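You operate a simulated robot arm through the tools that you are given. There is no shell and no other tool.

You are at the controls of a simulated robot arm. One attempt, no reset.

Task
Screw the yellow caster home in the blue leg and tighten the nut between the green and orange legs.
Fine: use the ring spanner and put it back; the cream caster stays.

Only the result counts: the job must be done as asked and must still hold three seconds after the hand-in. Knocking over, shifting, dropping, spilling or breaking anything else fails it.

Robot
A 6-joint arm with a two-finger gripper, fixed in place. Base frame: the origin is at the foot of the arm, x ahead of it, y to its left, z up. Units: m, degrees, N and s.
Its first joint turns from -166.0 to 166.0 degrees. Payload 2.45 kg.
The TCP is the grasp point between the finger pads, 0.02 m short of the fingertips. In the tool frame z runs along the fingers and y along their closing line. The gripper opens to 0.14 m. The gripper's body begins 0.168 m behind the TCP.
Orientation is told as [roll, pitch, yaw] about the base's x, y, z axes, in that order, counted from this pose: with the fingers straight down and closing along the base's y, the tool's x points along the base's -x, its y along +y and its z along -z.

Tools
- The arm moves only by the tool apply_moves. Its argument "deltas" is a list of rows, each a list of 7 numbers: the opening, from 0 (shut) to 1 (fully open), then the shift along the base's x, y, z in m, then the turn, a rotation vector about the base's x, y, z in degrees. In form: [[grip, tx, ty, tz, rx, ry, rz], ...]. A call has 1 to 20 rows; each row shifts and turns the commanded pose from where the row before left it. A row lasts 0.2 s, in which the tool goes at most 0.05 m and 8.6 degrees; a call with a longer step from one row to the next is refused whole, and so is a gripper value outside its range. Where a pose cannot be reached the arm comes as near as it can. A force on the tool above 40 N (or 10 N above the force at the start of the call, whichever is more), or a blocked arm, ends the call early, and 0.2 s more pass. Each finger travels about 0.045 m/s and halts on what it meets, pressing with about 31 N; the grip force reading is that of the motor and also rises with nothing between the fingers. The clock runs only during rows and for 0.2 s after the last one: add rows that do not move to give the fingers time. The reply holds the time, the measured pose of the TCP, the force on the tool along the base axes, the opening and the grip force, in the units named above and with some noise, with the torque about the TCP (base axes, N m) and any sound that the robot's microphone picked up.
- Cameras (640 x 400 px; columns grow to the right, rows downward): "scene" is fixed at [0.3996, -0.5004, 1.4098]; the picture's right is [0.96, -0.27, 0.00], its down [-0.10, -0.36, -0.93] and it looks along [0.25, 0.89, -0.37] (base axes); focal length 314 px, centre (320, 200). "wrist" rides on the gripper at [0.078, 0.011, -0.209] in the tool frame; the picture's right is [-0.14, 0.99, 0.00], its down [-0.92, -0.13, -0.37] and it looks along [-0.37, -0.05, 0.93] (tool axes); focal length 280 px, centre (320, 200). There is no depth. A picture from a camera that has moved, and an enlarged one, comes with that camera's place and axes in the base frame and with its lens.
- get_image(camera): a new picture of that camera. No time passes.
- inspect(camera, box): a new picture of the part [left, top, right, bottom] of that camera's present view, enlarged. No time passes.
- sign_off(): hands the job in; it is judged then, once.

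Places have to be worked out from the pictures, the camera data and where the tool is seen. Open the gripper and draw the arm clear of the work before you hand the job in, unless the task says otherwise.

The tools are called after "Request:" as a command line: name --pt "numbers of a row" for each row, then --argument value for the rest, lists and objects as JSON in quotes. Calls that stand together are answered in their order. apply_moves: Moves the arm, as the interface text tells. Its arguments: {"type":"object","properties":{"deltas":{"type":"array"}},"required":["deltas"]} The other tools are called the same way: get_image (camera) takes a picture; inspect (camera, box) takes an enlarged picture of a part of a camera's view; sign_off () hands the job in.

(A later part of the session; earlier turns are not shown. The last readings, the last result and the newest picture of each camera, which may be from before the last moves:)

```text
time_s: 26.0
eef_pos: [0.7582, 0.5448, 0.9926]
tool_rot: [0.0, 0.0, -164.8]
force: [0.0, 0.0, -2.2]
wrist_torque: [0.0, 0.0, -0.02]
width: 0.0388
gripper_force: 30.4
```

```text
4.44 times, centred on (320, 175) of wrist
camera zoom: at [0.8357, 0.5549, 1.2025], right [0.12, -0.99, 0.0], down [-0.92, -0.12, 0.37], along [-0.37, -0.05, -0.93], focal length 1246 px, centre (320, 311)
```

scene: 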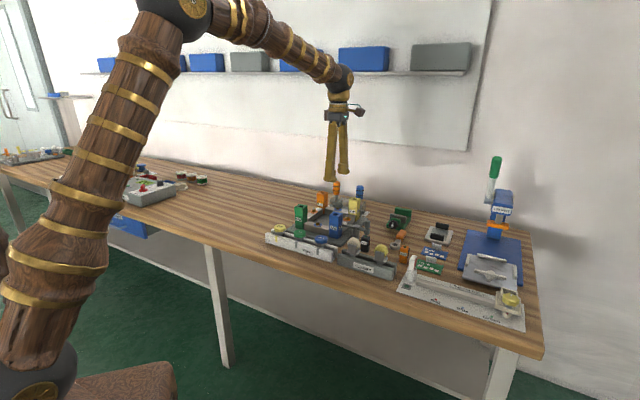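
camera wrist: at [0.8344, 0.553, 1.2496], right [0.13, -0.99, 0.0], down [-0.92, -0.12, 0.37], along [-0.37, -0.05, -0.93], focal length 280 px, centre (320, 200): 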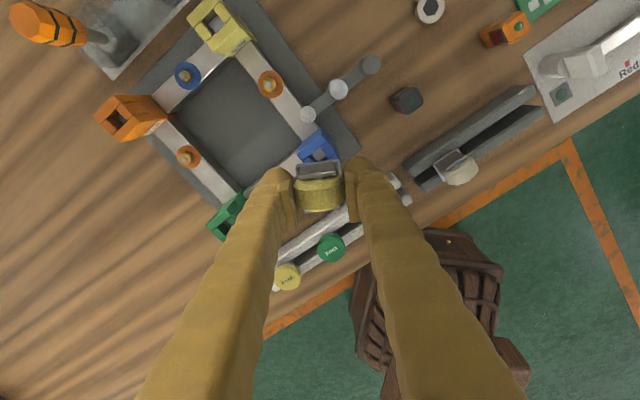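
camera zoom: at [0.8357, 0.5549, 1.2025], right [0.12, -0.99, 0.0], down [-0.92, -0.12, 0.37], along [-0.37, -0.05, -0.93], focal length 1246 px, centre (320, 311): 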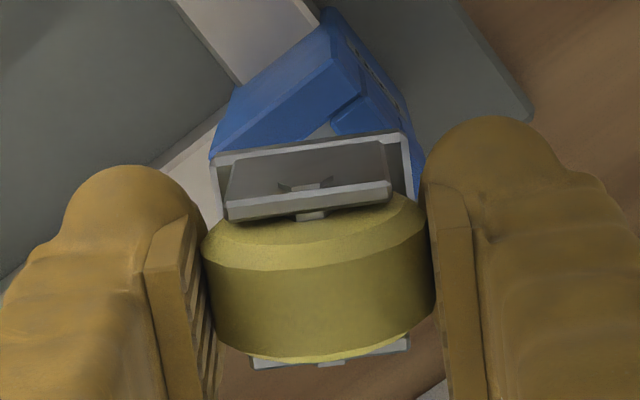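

Both views agree the stem sits about 1.4 mm too far in +x. I correct that and lower gently into the socket, watching the force.

Request:
apply_moves --pt "0 -0.0015 -0.0006 0 0 0 0" --pt "0 0 0 -0.005 0 0 0" --pt "0 0 0 -0.005 0 0 0" --pt "0 0 0 -0.004 0 0 0" --pt "0 0 0 0 0 0 0"

Request:
inspect --camera "scene" --box '[328, 200, 358, 225]'

```text
time_s: 27.2
eef_pos: [0.7547, 0.5455, 0.9777]
tool_rot: [0.0, -0.1, -164.9]
force: [-0.3, -0.7, -1.4]
wrist_torque: [-0.01, 0.04, 0.0]
width: 0.0386
gripper_force: 30.8
```

```text
16.00 times, centred on (343, 212) of scene
camera zoom: at [0.3996, -0.5004, 1.4098], right [0.96, -0.27, 0.0], down [-0.1, -0.36, -0.93], along [0.25, 0.89, -0.37], focal length 5026 px, centre (-48, 0)
```

zoom: 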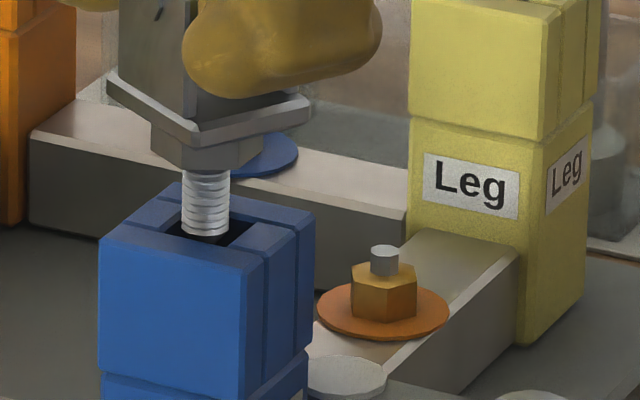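

The tip has entered the socket with no contact force. I nudge +0.8 mm in x and keep lowering in small steps until something touches.

Request:
apply_moves --pt "0 0.0008 0 -0.002 0 0 0" --pt "0 0 0 -0.003 0 0 0" --pt "0 0 0 -0.003 0 0 0" --pt "0 0 0 0 0 0 0"

Request:
inspect --camera "scene" --box '[328, 200, 358, 225]'

```text
time_s: 28.2
eef_pos: [0.7555, 0.5438, 0.9695]
tool_rot: [0.0, 0.0, -164.9]
force: [0.9, 0.1, -2.3]
wrist_torque: [-0.01, 0.01, 0.01]
width: 0.0389
gripper_force: 30.8
```

```text
16.00 times, centred on (343, 212) of scene
camera zoom: at [0.3996, -0.5004, 1.4098], right [0.96, -0.27, 0.0], down [-0.1, -0.36, -0.93], along [0.25, 0.89, -0.37], focal length 5026 px, centre (-48, 0)
```

zoom: 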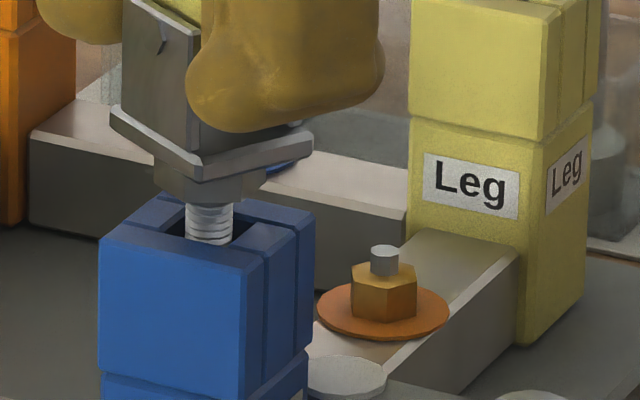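

Still free. I continue lowering in 2–3 mm steps.

Request:
apply_moves --pt "0 0 0 -0.002 0 0 0" --pt "0 0 0 -0.002 0 0 0" --pt "0 0 0 0 0 0 0"

Request:
inspect --camera "scene" --box '[328, 200, 358, 225]'

```text
time_s: 29.0
eef_pos: [0.7559, 0.5446, 0.9667]
tool_rot: [0.1, 0.0, -165.0]
force: [0.4, 0.0, -1.0]
wrist_torque: [0.01, -0.04, 0.01]
width: 0.0388
gripper_force: 30.6
```

```text
16.00 times, centred on (343, 212) of scene
camera zoom: at [0.3996, -0.5004, 1.4098], right [0.96, -0.27, 0.0], down [-0.1, -0.36, -0.93], along [0.25, 0.89, -0.37], focal length 5026 px, centre (-48, 0)
```

zoom: 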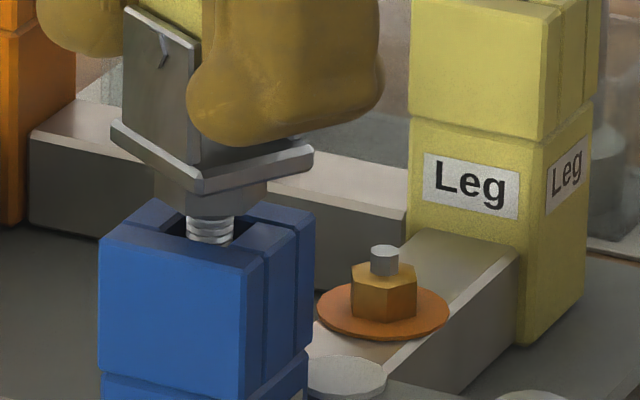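

Request:
apply_moves --pt "0 0 0 -0.0015 0 0 0" --pt "0 0 0 -0.0015 0 0 0" --pt "0 0 0 0 0 0 0"

Request:
inspect --camera "scene" --box '[328, 200, 358, 225]'

```text
time_s: 29.8
eef_pos: [0.7556, 0.545, 0.9643]
tool_rot: [0.1, 0.2, -164.9]
force: [0.9, -2.9, 21.5]
wrist_torque: [-0.25, -0.1, 0.02]
width: 0.0389
gripper_force: 30.6
```

```text
16.00 times, centred on (343, 212) of scene
camera zoom: at [0.3996, -0.5004, 1.4098], right [0.96, -0.27, 0.0], down [-0.1, -0.36, -0.93], along [0.25, 0.89, -0.37], focal length 5026 px, centre (-48, 0)
```

zoom: 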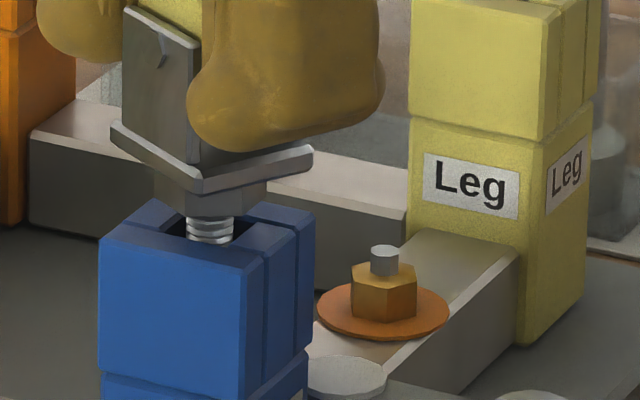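

The stem touched the thread start at z≈0.964 with about 21 N, and the neck is still about 6–7 mm above the leg. I turn clockwise 80° at constant height and watch whether the thread draws in.

Request:
apply_moves --pt "0 0 0 0 0 0 -8" --pt "0 0 0 0 0 0 -8" --pt "0 0 0 0 0 0 -8" --pt "0 0 0 0 0 0 -8" --pt "0 0 0 0 0 0 -8"

Request:
inspect --camera "scene" --box '[328, 200, 358, 225]'

```text
time_s: 31.0
eef_pos: [0.7555, 0.5444, 0.9613]
tool_rot: [0.0, 0.0, 154.9]
force: [-8.0, -0.3, 7.8]
wrist_torque: [0.02, 0.08, 0.02]
width: 0.0389
gripper_force: 30.9
```

```text
16.00 times, centred on (343, 212) of scene
camera zoom: at [0.3996, -0.5004, 1.4098], right [0.96, -0.27, 0.0], down [-0.1, -0.36, -0.93], along [0.25, 0.89, -0.37], focal length 5026 px, centre (-48, 0)
```

zoom: 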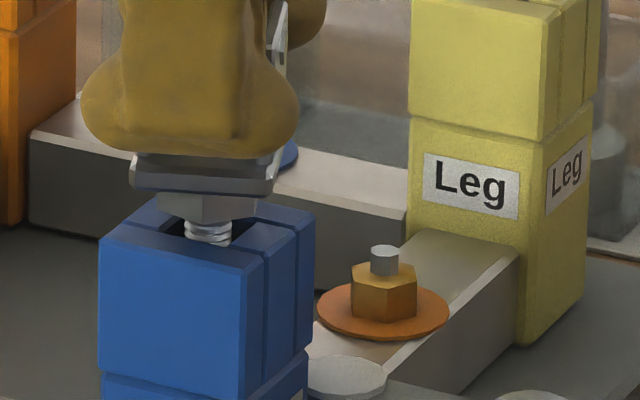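

The axial force fell as I turned, so the thread seems to be drawing in. I continue clockwise with a slight downward follow and a small −x relief.

Request:
apply_moves --pt "0 -0.0004 0 -0.0002 0 0 -8" --pt "0 -0.0004 0 -0.0002 0 0 -8" --pt "0 0 0 -0.0002 0 0 -8" --pt "0 0 0 -0.0002 0 0 -8" --pt "0 0 0 -0.0002 0 0 -8"

Request:
inspect --camera "scene" --box '[328, 200, 358, 225]'

```text
time_s: 32.3
eef_pos: [0.7558, 0.5454, 0.9616]
tool_rot: [-0.2, 0.0, 115.1]
force: [9.2, 5.2, -5.6]
wrist_torque: [-0.17, -0.01, 0.0]
width: 0.0391
gripper_force: 31.0
stopped in row 5: the force on the tool passed its limit at 41 N (the readings are from after the stop); the commanded pose is now the measured one
```

```text
16.00 times, centred on (343, 212) of scene
camera zoom: at [0.3996, -0.5004, 1.4098], right [0.96, -0.27, 0.0], down [-0.1, -0.36, -0.93], along [0.25, 0.89, -0.37], focal length 5026 px, centre (-48, 0)
```

zoom: 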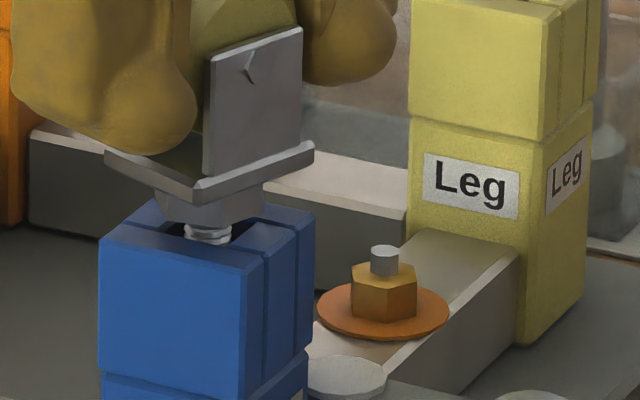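

The call stopped at 41 N, and the neck is visibly lower. I check the wrist view for the exact pose and alignment before going on.

Request:
inspect --camera "wrist" --box '[280, 130, 360, 220]'

Request:
apply_moves --pt "0 0 0 0 0 0 0"

```text
4.44 times, centred on (320, 175) of wrist
camera zoom: at [0.7788, 0.4699, 1.1708], right [-0.96, -0.29, 0.0], down [-0.27, 0.89, 0.37], along [-0.11, 0.35, -0.93], focal length 1246 px, centre (320, 311)
```

zoom: 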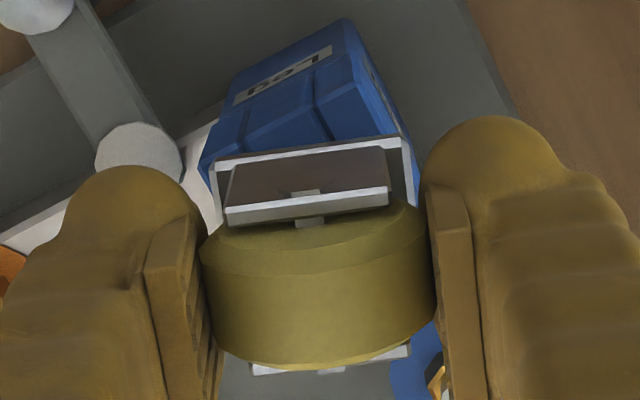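

```text
time_s: 32.7
eef_pos: [0.7561, 0.5446, 0.9617]
tool_rot: [-0.1, 0.1, 115.0]
force: [15.1, 9.3, -8.3]
wrist_torque: [0.03, -0.27, -0.01]
width: 0.0389
gripper_force: 30.8
```

The lateral force (+15, +9 N) says the tool sits slightly toward −x, −y of the stem's axis. I relieve that by half a millimetre and lower slightly.

Request:
apply_moves --pt "0 0.0005 0.0003 -0.0003 0 0 0" --pt "0 0 0 0 0 0 0"

```text
time_s: 33.3
eef_pos: [0.7557, 0.5453, 0.9608]
tool_rot: [-0.1, 0.0, 115.0]
force: [8.8, 5.5, -7.8]
wrist_torque: [-0.08, -0.07, 0.02]
width: 0.0391
gripper_force: 31.6
```

Request:
apply_moves --pt "0 0.0007 0.0004 -0.0003 0 0 0" --pt "0 0 0 0 0 0 0"

```text
time_s: 33.9
eef_pos: [0.7571, 0.5453, 0.962]
tool_rot: [-0.1, 0.0, 115.0]
force: [-7.0, 1.9, -0.7]
wrist_torque: [-0.03, 0.33, -0.02]
width: 0.0392
gripper_force: 31.3
```

Nearly balanced. I nudge back 0.3 mm in x and turn a further 16° clockwise to see how the axial force responds.

Request:
apply_moves --pt "0 -0.0003 0.0001 0 0 0 -4" --pt "0 0 0 0 0 0 -6" --pt "0 0 0 0 0 0 -6" --pt "0 0 0 0 0 0 0"

```text
time_s: 34.9
eef_pos: [0.7562, 0.5454, 0.9618]
tool_rot: [-0.1, 0.0, 98.9]
force: [14.9, -13.6, -6.3]
wrist_torque: [-0.67, -0.27, 0.01]
width: 0.0391
gripper_force: 30.4
```

Lateral force rises as I turn, so the grip isn't concentric with the stem. The thread has hold of the stem, so I open the fingers and re-measure the caster to regrip on its axis.

Request:
apply_moves --pt "0.45 0 0 0 0 0 0" --pt "0.45 0 0 0 0 0 0" --pt "0.45 0 0 0 0 0 0"

Request:
inspect --camera "wrist" --box '[270, 130, 370, 220]'

Request:
inspect --camera "scene" --box '[325, 195, 361, 225]'

```text
time_s: 35.7
eef_pos: [0.7551, 0.5469, 0.9609]
tool_rot: [0.0, 0.0, 99.0]
force: [0.2, -0.4, -0.2]
wrist_torque: [0.01, -0.03, -0.04]
width: 0.0631
gripper_force: 0.0
```

```text
4.44 times, centred on (320, 175) of wrist
camera zoom: at [0.7567, 0.4677, 1.1707], right [-1.0, -0.02, 0.0], down [-0.02, 0.93, 0.37], along [-0.01, 0.37, -0.93], focal length 1246 px, centre (320, 311)
```

zoom: 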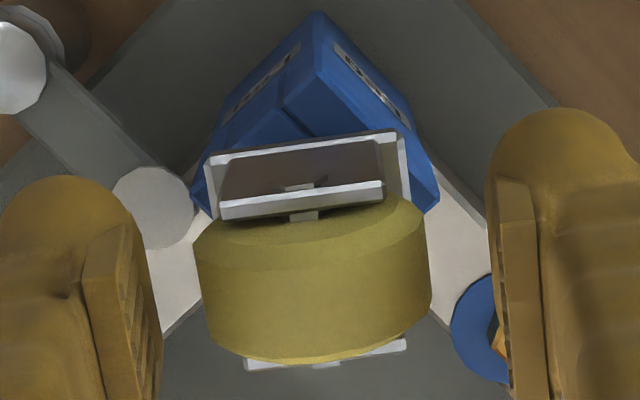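

```text
13.33 times, centred on (343, 210) of scene
camera zoom: at [0.3996, -0.5004, 1.4098], right [0.96, -0.27, 0.0], down [-0.1, -0.36, -0.93], along [0.25, 0.89, -0.37], focal length 4188 px, centre (13, 67)
```

zoom: 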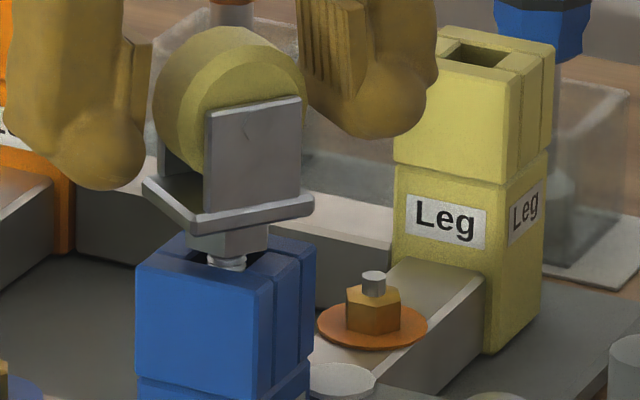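

The caster stands in the thread with about 3–4 mm left to go. Its axis is about (+1.1, −1.1) mm from the TCP, so I shift by that and regrip.

Request:
apply_moves --pt "0.45 0.0011 -0.0011 0 0 0 0" --pt "0.45 0 0 0 0 0 0" --pt "0 0 0 0 0 0 0" --pt "0 0 0 0 0 0 0" --pt "0 0 0 0 0 0 0" --pt "0 0 0 0 0 0 0"

```text
time_s: 37.1
eef_pos: [0.756, 0.5453, 0.9616]
tool_rot: [-0.1, 0.0, 99.0]
force: [-6.3, -0.5, 0.9]
wrist_torque: [-0.06, 0.13, -0.01]
width: 0.039
gripper_force: 30.6
```

Fx −6 N means I'm 0.3 mm too far in +x. I correct that and turn 24° clockwise.

Request:
apply_moves --pt "0 -0.0003 0 0 0 0 0" --pt "0 0 0 0 0 0 -8" --pt "0 0 0 0 0 0 -8" --pt "0 0 0 0 0 0 -8" --pt "0 0 0 0 0 0 0"

```text
time_s: 38.3
eef_pos: [0.7568, 0.5442, 0.9623]
tool_rot: [0.0, 0.0, 75.0]
force: [4.0, 15.9, -10.9]
wrist_torque: [0.4, -0.07, 0.02]
width: 0.0387
gripper_force: 31.1
```

The thread pulled down about 9 N over those 24°, so the lead is roughly 8–10 mm per turn. I null the side force, follow down 0.6 mm, then continue with a downward follow of 0.2 mm per 8°.

Request:
apply_moves --pt "0 0.0002 0.0007 -0.0006 0 0 0" --pt "0 0 0 0 0 0 0"

```text
time_s: 38.9
eef_pos: [0.7555, 0.5444, 0.9618]
tool_rot: [-0.1, 0.0, 75.1]
force: [-14.0, 1.4, 3.4]
wrist_torque: [-0.3, 0.48, -0.04]
width: 0.0389
gripper_force: 31.6
```

Request:
apply_moves --pt "0 -0.0004 0 0 0 0 -6" --pt "0 0 0 -0.0002 0 0 -8" --pt "0 0 0 -0.0002 0 0 -8" --pt "0 0 0 0 0 0 0"

Request:
inspect --camera "scene" --box '[325, 195, 361, 225]'

```text
time_s: 39.9
eef_pos: [0.7575, 0.5449, 0.9599]
tool_rot: [-0.1, 0.0, 52.9]
force: [-6.9, -12.4, 8.4]
wrist_torque: [-0.6, 0.37, 0.0]
width: 0.0389
gripper_force: 31.0
```

```text
13.33 times, centred on (343, 210) of scene
camera zoom: at [0.3996, -0.5004, 1.4098], right [0.96, -0.27, 0.0], down [-0.1, -0.36, -0.93], along [0.25, 0.89, -0.37], focal length 4188 px, centre (13, 67)
```

zoom: 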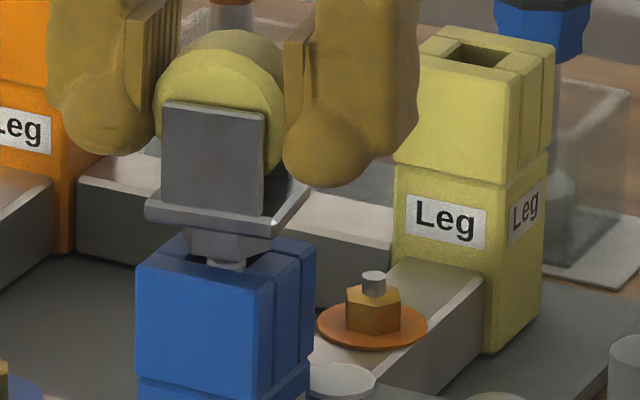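

The neck is getting close to the leg top. I relieve the side force and go on turning.

Request:
apply_moves --pt "0 -0.0003 -0.0005 0 0 0 -6" --pt "0 0 0 0 0 0 -8" --pt "0 0 0 -0.0002 0 0 -8" --pt "0 0 0 0 0 0 0"

```text
time_s: 40.9
eef_pos: [0.7572, 0.5449, 0.96]
tool_rot: [-0.1, 0.0, 30.8]
force: [8.8, 0.1, -13.9]
wrist_torque: [0.24, -0.4, 0.02]
width: 0.039
gripper_force: 31.3
```

Request:
apply_moves --pt "0 0.0003 0 -0.0007 0 0 -4" --pt "0 0 0 -0.0002 0 0 -8" --pt "0 0 0 -0.0002 0 0 -8" --pt "0 0 0 0 0 0 0"

Request:
inspect --camera "scene" --box '[325, 195, 361, 225]'

```text
time_s: 41.9
eef_pos: [0.7567, 0.5437, 0.9597]
tool_rot: [-0.1, -0.2, 10.9]
force: [19.0, 1.1, -7.4]
wrist_torque: [0.08, -0.29, 0.01]
width: 0.0388
gripper_force: 31.1
```

```text
13.33 times, centred on (343, 210) of scene
camera zoom: at [0.3996, -0.5004, 1.4098], right [0.96, -0.27, 0.0], down [-0.1, -0.36, -0.93], along [0.25, 0.89, -0.37], focal length 4188 px, centre (13, 67)
```

zoom: 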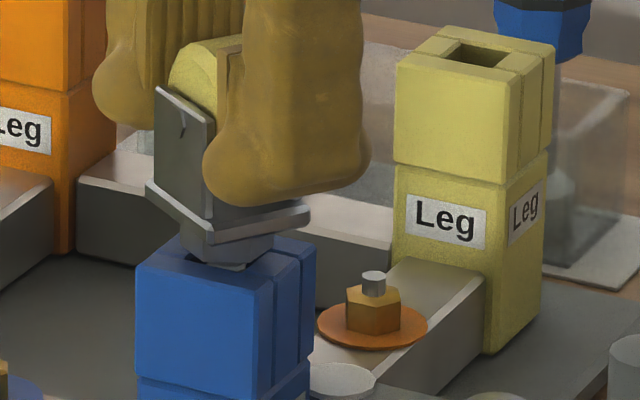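

About 4 mm drawn in so far over ~184°, with roughly 3 mm left. I relieve Fx and keep turning clockwise.

Request:
apply_moves --pt "0 0.0006 0 -0.0003 0 0 -4" --pt "0 0 0 -0.0002 0 0 -8" --pt "0 0 0 -0.0002 0 0 -8" --pt "0 0 0 0 0 0 0"

```text
time_s: 42.9
eef_pos: [0.7569, 0.5447, 0.9592]
tool_rot: [0.0, -0.1, -9.2]
force: [12.5, -10.1, 10.3]
wrist_torque: [-0.15, -0.05, -0.03]
width: 0.0385
gripper_force: 30.8
```

Request:
apply_moves --pt "0 0.0004 -0.0004 0 0 0 -6" --pt "0 0 0 0 0 0 -8" --pt "0 0 0 -0.0001 0 0 -8" --pt "0 0 0 0 0 0 0"

```text
time_s: 43.9
eef_pos: [0.7577, 0.5434, 0.9596]
tool_rot: [-0.1, -0.1, -31.0]
force: [-14.1, -6.9, 19.6]
wrist_torque: [0.05, 0.35, 0.02]
width: 0.0388
gripper_force: 31.3
```

Now I press a bit (19.6 N). I ease off, relieve the side force, and turn on.

Request:
apply_moves --pt "0 -0.0004 -0.0002 0.0002 0 0 -6" --pt "0 0 0 0 0 0 -8" --pt "0 0 0 -0.0001 0 0 -8" --pt "0 0 0 0 0 0 0"

Request:
inspect --camera "scene" --box '[325, 195, 361, 225]'

```text
time_s: 44.9
eef_pos: [0.7572, 0.5445, 0.9573]
tool_rot: [-0.1, 0.0, -53.0]
force: [-28.1, -8.7, 15.6]
wrist_torque: [-0.08, 0.53, 0.0]
width: 0.0389
gripper_force: 30.6
```

```text
13.33 times, centred on (343, 210) of scene
camera zoom: at [0.3996, -0.5004, 1.4098], right [0.96, -0.27, 0.0], down [-0.1, -0.36, -0.93], along [0.25, 0.89, -0.37], focal length 4188 px, centre (13, 67)
```

zoom: 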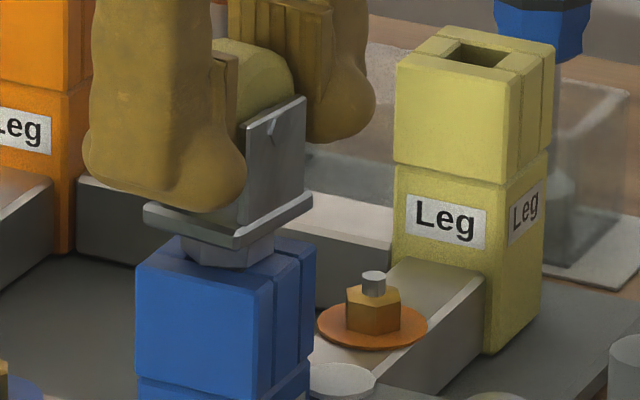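

Request:
apply_moves --pt "0 -0.0007 -0.0002 0 0 0 0" --pt "0 0 0 0 0 0 0"

```text
time_s: 45.5
eef_pos: [0.7581, 0.5447, 0.9582]
tool_rot: [-0.1, 0.1, -53.0]
force: [-19.8, -1.9, 13.1]
wrist_torque: [0.09, 0.27, 0.01]
width: 0.039
gripper_force: 31.2
```

Request:
apply_moves --pt "0 -0.0008 0 0 0 0 0" --pt "0 0 0 0 0 0 -8" --pt "0 0 0 0 0 0 -8" --pt "0 0 0 -0.0001 0 0 -6" --pt "0 0 0 0 0 0 0"

```text
time_s: 46.7
eef_pos: [0.7563, 0.544, 0.9577]
tool_rot: [-0.1, -0.1, -75.1]
force: [18.6, 7.2, -10.0]
wrist_torque: [0.0, -0.3, -0.02]
width: 0.0389
gripper_force: 30.6
```

Request:
apply_moves --pt "0 0.0005 0.0002 -0.0004 0 0 -4" --pt "0 0 0 -0.0001 0 0 -8" --pt "0 0 0 -0.0002 0 0 -8" --pt "0 0 0 0 0 0 0"

Request:
inspect --camera "scene" --box '[325, 195, 361, 225]'

```text
time_s: 47.7
eef_pos: [0.7557, 0.5438, 0.9569]
tool_rot: [-0.2, 0.0, -95.1]
force: [25.4, 6.7, -16.9]
wrist_torque: [0.13, -0.2, -0.01]
width: 0.0388
gripper_force: 30.6
```

```text
13.33 times, centred on (343, 210) of scene
camera zoom: at [0.3996, -0.5004, 1.4098], right [0.96, -0.27, 0.0], down [-0.1, -0.36, -0.93], along [0.25, 0.89, -0.37], focal length 4188 px, centre (13, 67)
```

zoom: 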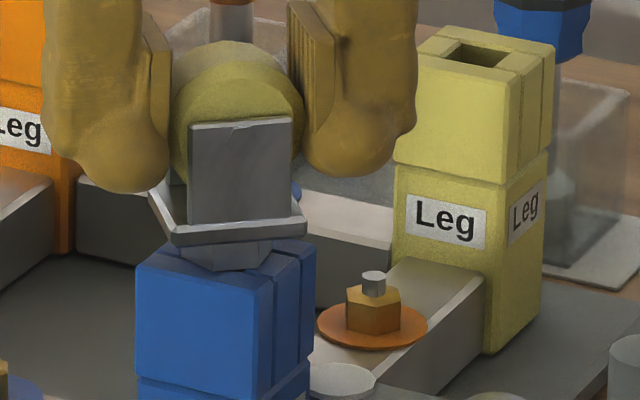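

Request:
apply_moves --pt "0 0.0007 0.0002 -0.0006 0 0 0" --pt "0 0 0 0 0 0 0"

```text
time_s: 48.3
eef_pos: [0.7564, 0.5438, 0.9583]
tool_rot: [-0.1, 0.0, -95.0]
force: [5.7, 0.5, 0.3]
wrist_torque: [-0.17, 0.2, 0.0]
width: 0.0391
gripper_force: 31.0
```

Balanced again. I continue clockwise towards the wrist limit.

Request:
apply_moves --pt "0 0.0002 0 -0.0001 0 0 -8" --pt "0 0 0 -0.0001 0 0 -8" --pt "0 0 0 -0.0002 0 0 -6" --pt "0 0 0 0 0 0 0"

Request:
inspect --camera "scene" --box '[325, 195, 361, 225]'

```text
time_s: 49.3
eef_pos: [0.7562, 0.5433, 0.9568]
tool_rot: [-0.2, 0.0, -117.1]
force: [-15.4, 0.2, 20.9]
wrist_torque: [-0.13, 0.24, 0.05]
width: 0.0388
gripper_force: 31.5
```

```text
13.33 times, centred on (343, 210) of scene
camera zoom: at [0.3996, -0.5004, 1.4098], right [0.96, -0.27, 0.0], down [-0.1, -0.36, -0.93], along [0.25, 0.89, -0.37], focal length 4188 px, centre (13, 67)
```

zoom: 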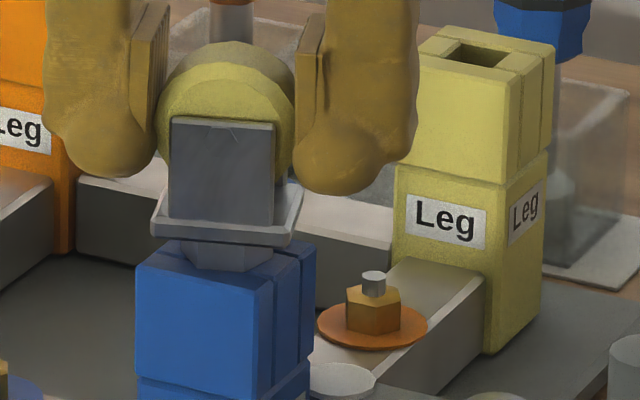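

Request:
apply_moves --pt "0 -0.0004 0 0.0003 0 0 -6" --pt "0 0 0 0 0 0 -6" --pt "0 0 0 0 0 0 -4" --pt "0 0 0 0 0 0 0"

```text
time_s: 50.3
eef_pos: [0.7568, 0.5457, 0.9561]
tool_rot: [-0.2, -0.1, -132.9]
force: [-20.0, 4.2, 9.0]
wrist_torque: [0.11, 0.33, 0.07]
width: 0.039
gripper_force: 30.6
```

Request:
apply_moves --pt "0 -0.0006 0.0002 0 0 0 -4" --pt "0 0 0 0 0 0 -4" --pt "0 0 0 0 0 0 0"

Request:
inspect --camera "scene" --box '[325, 195, 361, 225]'

```text
time_s: 51.1
eef_pos: [0.7558, 0.5451, 0.9562]
tool_rot: [-0.6, 0.0, -136.5]
force: [-12.4, 12.6, -0.3]
wrist_torque: [0.07, -0.03, 0.02]
width: 0.039
gripper_force: 30.9
out of reach, approached as far as the arm can: row 2
```

```text
13.33 times, centred on (343, 210) of scene
camera zoom: at [0.3996, -0.5004, 1.4098], right [0.96, -0.27, 0.0], down [-0.1, -0.36, -0.93], along [0.25, 0.89, -0.37], focal length 4188 px, centre (13, 67)
```

zoom: 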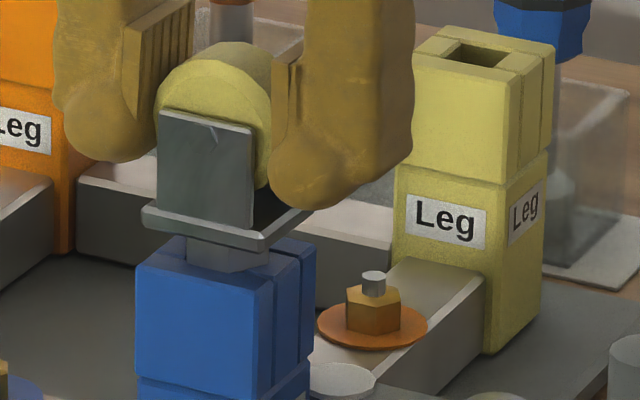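

The wrist limit is reached at about −137°. I look closely at the neck-to-leg gap.

Request:
inspect --camera "scene" --box '[332, 208, 352, 222]'

```text
16.00 times, centred on (342, 215) of scene
camera zoom: at [0.3996, -0.5004, 1.4098], right [0.96, -0.27, 0.0], down [-0.1, -0.36, -0.93], along [0.25, 0.89, -0.37], focal length 5026 px, centre (-32, -40)
```

zoom: 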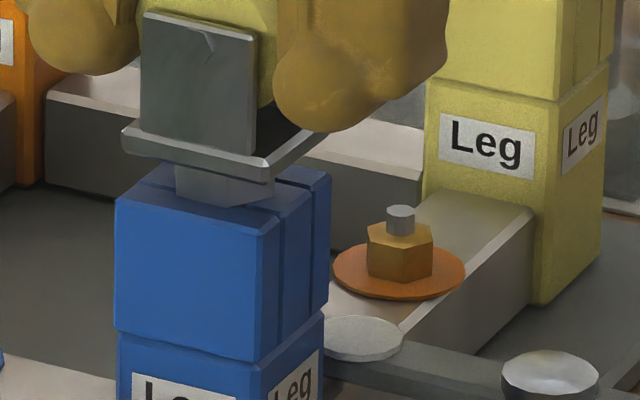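

The neck now appears flush on the leg top (within about 0.5 mm). I open, swing back 180° counter-clockwise, and regrip to confirm tightness by torque.

Request:
apply_moves --pt "0.6 0 0 0 0 0 0" --pt "0.6 0 0 0 0 0 0" --pt "0.6 0 0 0.002 0 0 0" --pt "0.6 0 0 0 0 0 8" --pt "0.6 0 0 0 0 0 8" --pt "0.6 0 0 0 0 0 8" --pt "0.6 0 0 0 0 0 8" --pt "0.6 0 0 0 0 0 8" --pt "0.6 0 0 0 0 0 8" --pt "0.6 0 0 0 0 0 8" --pt "0.6 0 0 0 0 0 8" --pt "0.6 0 0 0 0 0 8" --pt "0.6 0 0 0 0 0 8" --pt "0.6 0 0 0 0 0 8" --pt "0.6 0 0 0 0 0 8" --pt "0.6 0 0 0 0 0 8" --pt "0.6 0 0 0 0 0 8" --pt "0.6 0 0 0 0 0 8" --pt "0.6 0 0 0 0 0 8"

Request:
inspect --camera "scene" --box '[325, 195, 361, 225]'

```text
time_s: 55.1
eef_pos: [0.7574, 0.5444, 0.9586]
tool_rot: [-0.6, 0.0, -8.3]
force: [-0.2, -0.2, 0.5]
wrist_torque: [0.01, 0.0, 0.0]
width: 0.0839
gripper_force: 0.1
```

```text
13.33 times, centred on (343, 210) of scene
camera zoom: at [0.3996, -0.5004, 1.4098], right [0.96, -0.27, 0.0], down [-0.1, -0.36, -0.93], along [0.25, 0.89, -0.37], focal length 4188 px, centre (13, 67)
```

zoom: 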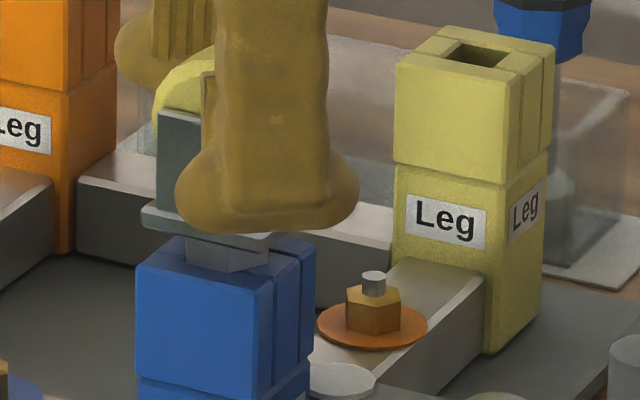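

Request:
apply_moves --pt "0.6 0 0 0 0.6 -0.1 0" --pt "0.6 0 0 0 0 0 7.4" --pt "0.6 0 0 0 0 0 7.4" --pt "0.6 0 0 0 0 0 7.4" --pt "0.6 0 0 0 0 0 7.4" --pt "0.6 0 0 0 0 0 7.4" --pt "0.6 0 0 0 0 0 7.4" --pt "0.6 0 0 0 0 0 7.4" --pt "0.45 0 0 0 0 0 0" --pt "0.45 0 0 0 0 0 0"

Request:
inspect --camera "wrist" --box '[270, 130, 370, 220]'

Request:
inspect --camera "scene" --box '[332, 208, 352, 222]'

```text
time_s: 57.3
eef_pos: [0.7555, 0.5452, 0.9582]
tool_rot: [0.1, 0.0, 43.3]
force: [0.2, 0.1, 0.5]
wrist_torque: [-0.02, -0.02, -0.02]
width: 0.0629
gripper_force: 0.1
```

```text
4.44 times, centred on (320, 175) of wrist
camera zoom: at [0.6922, 0.4987, 1.1684], right [-0.58, 0.81, 0.0], down [0.76, 0.54, 0.37], along [0.3, 0.21, -0.93], focal length 1246 px, centre (320, 311)
```

zoom: 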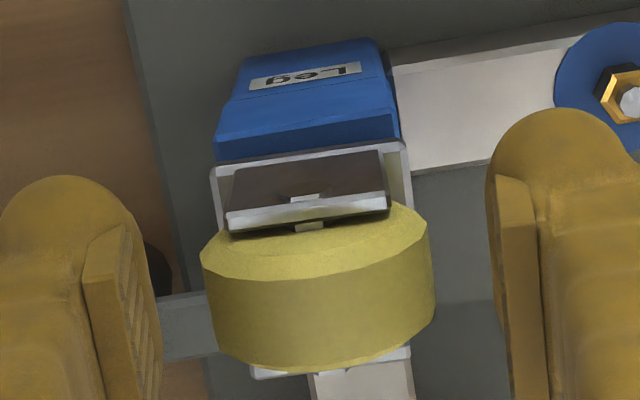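

```text
16.00 times, centred on (342, 215) of scene
camera zoom: at [0.3996, -0.5004, 1.4098], right [0.96, -0.27, 0.0], down [-0.1, -0.36, -0.93], along [0.25, 0.89, -0.37], focal length 5026 px, centre (-32, -40)
```

zoom: 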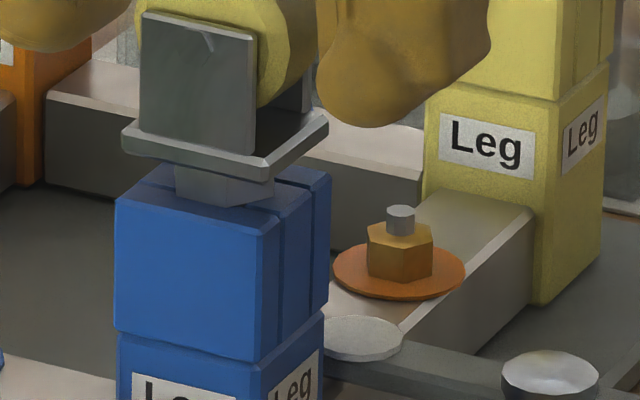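

The caster is centred between the pads and sits flush on the leg. I lower 2 mm, close, and turn clockwise to feel for the stop.

Request:
apply_moves --pt "0.45 0 0 -0.002 0 0 0" --pt "0 0 0 0 0 0 0" --pt "0 0 0 0 0 0 0" --pt "0 0 0 0 0 0 0" --pt "0 0 0 0 0 0 0"

```text
time_s: 58.5
eef_pos: [0.7576, 0.5441, 0.9571]
tool_rot: [0.1, -0.1, 43.3]
force: [5.6, -5.6, -0.5]
wrist_torque: [-0.12, -0.12, 0.02]
width: 0.0388
gripper_force: 31.6
```

Request:
apply_moves --pt "0 0.0002 -0.0002 0 0 0 -5" --pt "0 0 0 0 0 0 -6" --pt "0 0 0 0 0 0 -6" --pt "0 0 0 0 0 0 0"

Request:
inspect --camera "scene" --box '[332, 208, 352, 222]'

```text
time_s: 59.5
eef_pos: [0.7572, 0.5448, 0.9579]
tool_rot: [0.2, -0.1, 26.2]
force: [14.9, -5.4, 10.1]
wrist_torque: [-0.12, -0.29, 0.01]
width: 0.0389
gripper_force: 31.0
```

```text
16.00 times, centred on (342, 215) of scene
camera zoom: at [0.3996, -0.5004, 1.4098], right [0.96, -0.27, 0.0], down [-0.1, -0.36, -0.93], along [0.25, 0.89, -0.37], focal length 5026 px, centre (-32, -40)
```

zoom: 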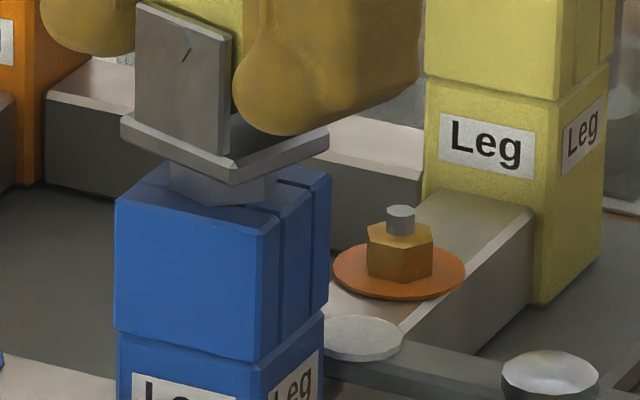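

It still turns freely. I continue clockwise.

Request:
apply_moves --pt "0 0.0004 -0.0002 -0.0001 0 0 -6" --pt "0 0 0 -0.0001 0 0 -8" --pt "0 0 0 0 0 0 -8" --pt "0 0 0 0 0 0 0"

Request:
inspect --camera "scene" --box '[332, 208, 352, 222]'

```text
time_s: 60.5
eef_pos: [0.7552, 0.544, 0.9559]
tool_rot: [-0.1, -0.1, 4.2]
force: [6.8, 6.7, 18.1]
wrist_torque: [0.02, -0.17, 0.06]
width: 0.0388
gripper_force: 30.6
```

```text
16.00 times, centred on (342, 215) of scene
camera zoom: at [0.3996, -0.5004, 1.4098], right [0.96, -0.27, 0.0], down [-0.1, -0.36, -0.93], along [0.25, 0.89, -0.37], focal length 5026 px, centre (-32, -40)
```

zoom: 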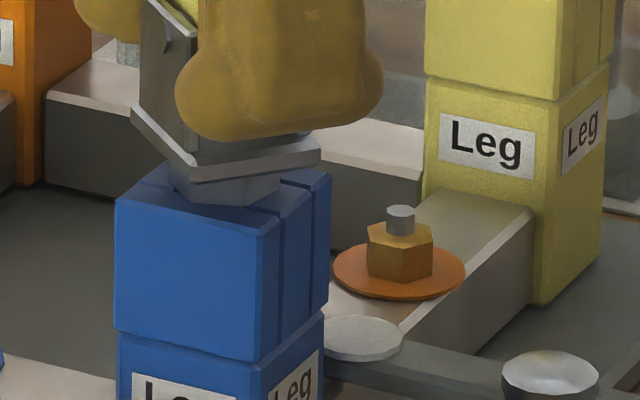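

The neck is within about 1 mm of flush. I continue turning while relieving the press.

Request:
apply_moves --pt "0 0.0002 0.0002 0.0002 0 0 -6" --pt "0 0 0 0 0 0 -8" --pt "0 0 0 0 0 0 -8" --pt "0 0 0 0 0 0 0"

```text
time_s: 61.5
eef_pos: [0.756, 0.5446, 0.9578]
tool_rot: [0.0, 0.0, -17.9]
force: [2.1, -1.9, 0.3]
wrist_torque: [-0.08, -0.11, 0.03]
width: 0.0393
gripper_force: 30.8
```

Request:
apply_moves --pt "0 0 0 0 0 0 -8" --pt "0 0 0 -0.0001 0 0 -8" --pt "0 0 0 -0.0001 0 0 -8" --pt "0 0 0 0 0 0 0"

Request:
inspect --camera "scene" --box '[332, 208, 352, 222]'

```text
time_s: 62.5
eef_pos: [0.7569, 0.545, 0.9571]
tool_rot: [0.0, -0.1, -41.8]
force: [1.1, 2.9, -11.7]
wrist_torque: [0.12, 0.12, 0.02]
width: 0.039
gripper_force: 30.8
```

```text
16.00 times, centred on (342, 215) of scene
camera zoom: at [0.3996, -0.5004, 1.4098], right [0.96, -0.27, 0.0], down [-0.1, -0.36, -0.93], along [0.25, 0.89, -0.37], focal length 5026 px, centre (-32, -40)
```

zoom: 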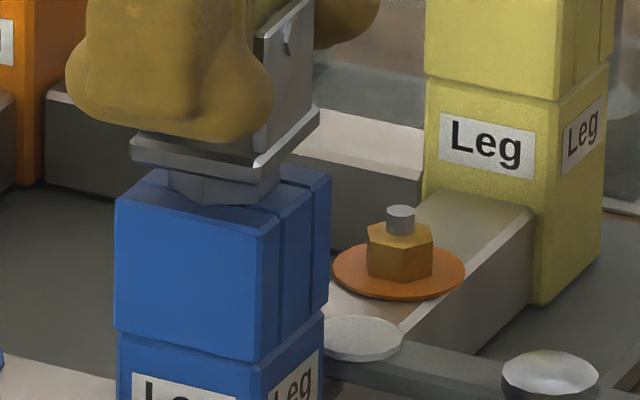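

It's still pulling down slightly, so not yet home. I follow and keep turning.

Request:
apply_moves --pt "0 0 0.0001 -0.0004 0 0 -8" --pt "0 0 0 -0.0001 0 0 -8" --pt "0 0 0 -0.0001 0 0 -8" --pt "0 0 0 0 0 0 0"

```text
time_s: 63.5
eef_pos: [0.7568, 0.5449, 0.9568]
tool_rot: [0.2, 0.0, -65.8]
force: [7.0, 14.1, 3.1]
wrist_torque: [0.42, 0.05, 0.05]
width: 0.039
gripper_force: 31.0
```

Request:
apply_moves --pt "0 0.0002 0.0005 0 0 0 -8" --pt "0 0 0 -0.0001 0 0 -8" --pt "0 0 0 -0.0001 0 0 -8" --pt "0 0 0 0 0 0 0"

Request:
inspect --camera "scene" --box '[332, 208, 352, 222]'

```text
time_s: 64.5
eef_pos: [0.7569, 0.5447, 0.9554]
tool_rot: [0.1, 0.0, -89.8]
force: [-19.1, 3.2, 21.4]
wrist_torque: [0.02, 0.32, 0.08]
width: 0.039
gripper_force: 30.9
```

```text
16.00 times, centred on (342, 215) of scene
camera zoom: at [0.3996, -0.5004, 1.4098], right [0.96, -0.27, 0.0], down [-0.1, -0.36, -0.93], along [0.25, 0.89, -0.37], focal length 5026 px, centre (-32, -40)
```

zoom: 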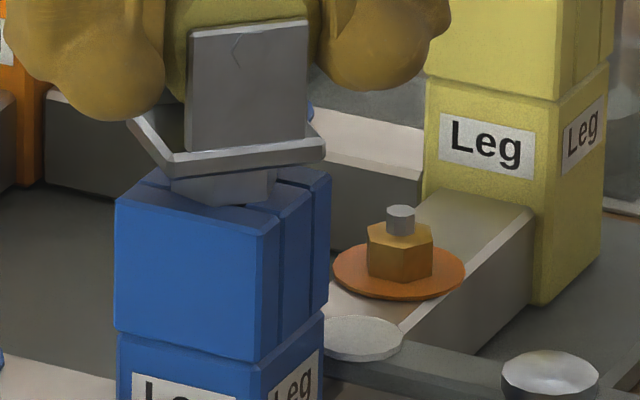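

From the images the caster dropped about 8 mm and has stopped descending over the last ~100°, while the torque is creeping up (0.08 N m). I relieve side load and turn further to see whether it locks.

Request:
apply_moves --pt "0 -0.0006 0 0.0003 0 0 -6" --pt "0 0 0 0 0 0 -6" --pt "0 0 0 0 0 0 -6" --pt "0 0 0 0 0 0 0"

Request:
inspect --camera "scene" --box '[332, 208, 352, 222]'

Request:
inspect --camera "wrist" --box '[270, 130, 370, 220]'

```text
time_s: 65.5
eef_pos: [0.757, 0.545, 0.9566]
tool_rot: [0.1, 0.1, -107.7]
force: [-10.2, -3.9, 6.0]
wrist_torque: [-0.16, 0.18, 0.03]
width: 0.0388
gripper_force: 31.1
```

```text
16.00 times, centred on (342, 215) of scene
camera zoom: at [0.3996, -0.5004, 1.4098], right [0.96, -0.27, 0.0], down [-0.1, -0.36, -0.93], along [0.25, 0.89, -0.37], focal length 5026 px, centre (-32, -40)
```

zoom: 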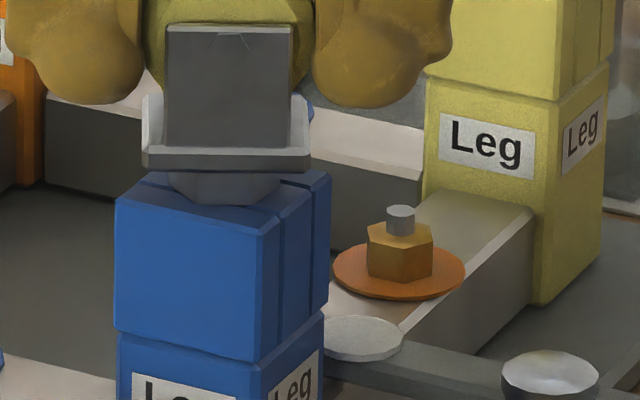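

```text
4.44 times, centred on (320, 175) of wrist
camera zoom: at [0.7909, 0.6162, 1.1652], right [0.9, -0.43, 0.0], down [-0.4, -0.84, 0.37], along [-0.16, -0.33, -0.93], focal length 1246 px, centre (320, 311)
```

zoom: 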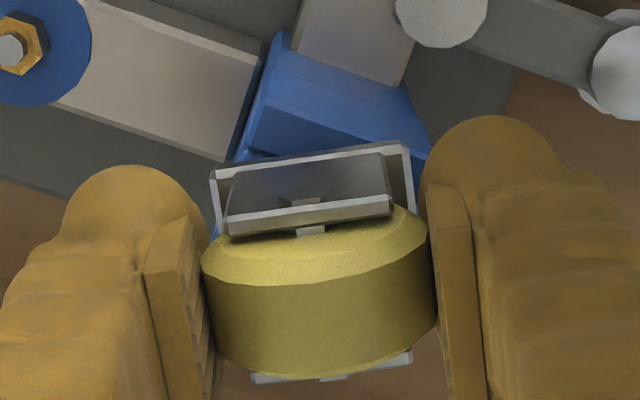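

Request:
inspect --camera "scene" --box '[335, 209, 345, 217]'

```text
16.00 times, centred on (340, 213) of scene
camera zoom: at [0.3996, -0.5004, 1.4098], right [0.96, -0.27, 0.0], down [-0.1, -0.36, -0.93], along [0.25, 0.89, -0.37], focal length 5026 px, centre (0, -8)
```

zoom: 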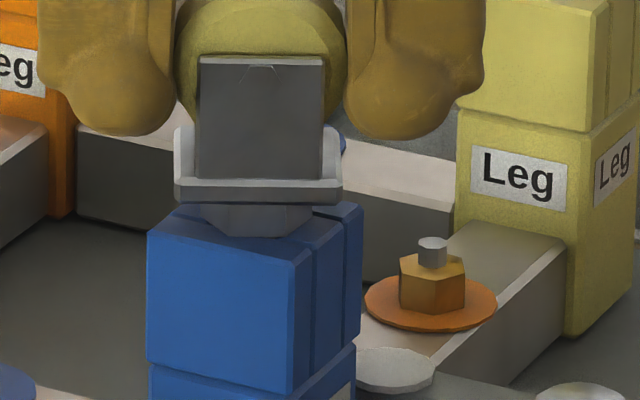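

The neck looks seated on the leg top. I turn on to −137°, the same orientation as an earlier picture, for a direct height comparison.

Request:
apply_moves --pt "0 -0.0003 -0.0001 0.0001 0 0 -8" --pt "0 0 0 0 0 0 -8" --pt "0 0 0 0 0 0 -8" --pt "0 0 0 0 0 0 -4" --pt "0 0 0 0 0 0 0"

Request:
inspect --camera "scene" --box '[332, 208, 352, 222]'

```text
time_s: 66.7
eef_pos: [0.7569, 0.5459, 0.9558]
tool_rot: [0.1, 0.1, -135.7]
force: [-7.3, 5.6, 3.9]
wrist_torque: [0.03, 0.18, 0.0]
width: 0.0388
gripper_force: 30.9
```

```text
16.00 times, centred on (342, 215) of scene
camera zoom: at [0.3996, -0.5004, 1.4098], right [0.96, -0.27, 0.0], down [-0.1, -0.36, -0.93], along [0.25, 0.89, -0.37], focal length 5026 px, centre (-32, -40)
```

zoom: 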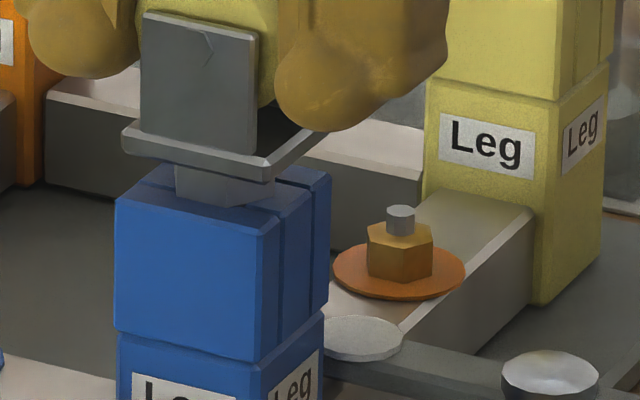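

The picture is identical to the one 180° earlier, so the caster has stopped descending and sits flush. I do a gentle 0.6 mm pull-up test to check that the thread really holds it.

Request:
apply_moves --pt "0 0 0 0.0006 0 0 0" --pt "0 0 0 0 0 0 0"

```text
time_s: 67.3
eef_pos: [0.7571, 0.5432, 0.9554]
tool_rot: [0.1, 0.0, -135.7]
force: [-4.5, 9.6, -6.6]
wrist_torque: [0.38, -0.1, 0.02]
width: 0.0387
gripper_force: 31.1
```

Request:
apply_moves --pt "0 0 0 0.0008 0 0 0" --pt "0 0 0 0 0 0 0"

```text
time_s: 67.9
eef_pos: [0.7564, 0.5443, 0.9556]
tool_rot: [0.2, -0.1, -135.7]
force: [-2.9, 7.7, -20.1]
wrist_torque: [0.15, 0.03, -0.01]
width: 0.039
gripper_force: 30.9
```

The thread holds against a 20 N pull, so the caster is screwed in and flush. I release the pull, open the fingers, and rise clear.

Request:
apply_moves --pt "0 0 0 -0.0012 0 0 0" --pt "0.6 0 0 0 0 0 0" --pt "0.6 0 0 0 0 0 0" --pt "0.6 0 0 0 0 0 0" --pt "0.6 0 0 0.01 0 0 0" --pt "0.6 0 0 0.03 0 0 0" --pt "0.6 0 0 0.04 0 0 0" --pt "0.6 0 0 0.04 0 0 0" --pt "0.6 0 0 0 0 0 0"

Request:
inspect --camera "scene" --box '[325, 195, 361, 225]'

Request:
get_image --camera "wrist"

```text
time_s: 69.9
eef_pos: [0.7555, 0.5459, 1.0728]
tool_rot: [0.1, -0.1, -135.7]
force: [-0.4, -0.1, 0.0]
wrist_torque: [-0.04, -0.01, -0.01]
width: 0.0841
gripper_force: 0.1
```

```text
13.33 times, centred on (343, 210) of scene
camera zoom: at [0.3996, -0.5004, 1.4098], right [0.96, -0.27, 0.0], down [-0.1, -0.36, -0.93], along [0.25, 0.89, -0.37], focal length 4188 px, centre (13, 67)
```

zoom: 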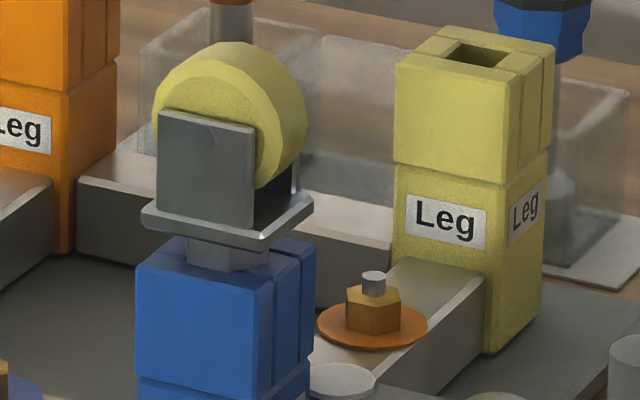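

```text
taken
camera wrist: at [0.8187, 0.5934, 1.2824], right [0.59, -0.81, 0.0], down [-0.75, -0.55, 0.37], along [-0.3, -0.22, -0.93], focal length 280 px, centre (320, 200)
```

wrist: 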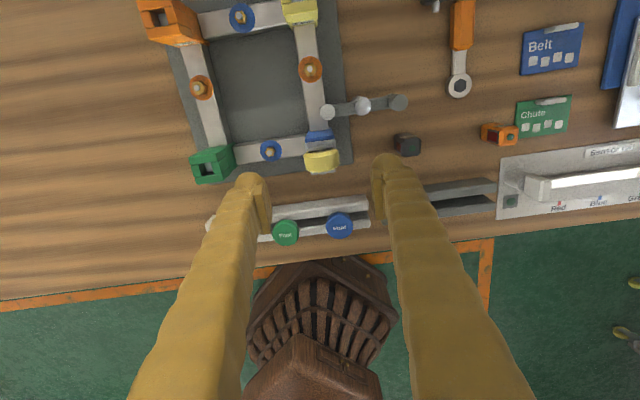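

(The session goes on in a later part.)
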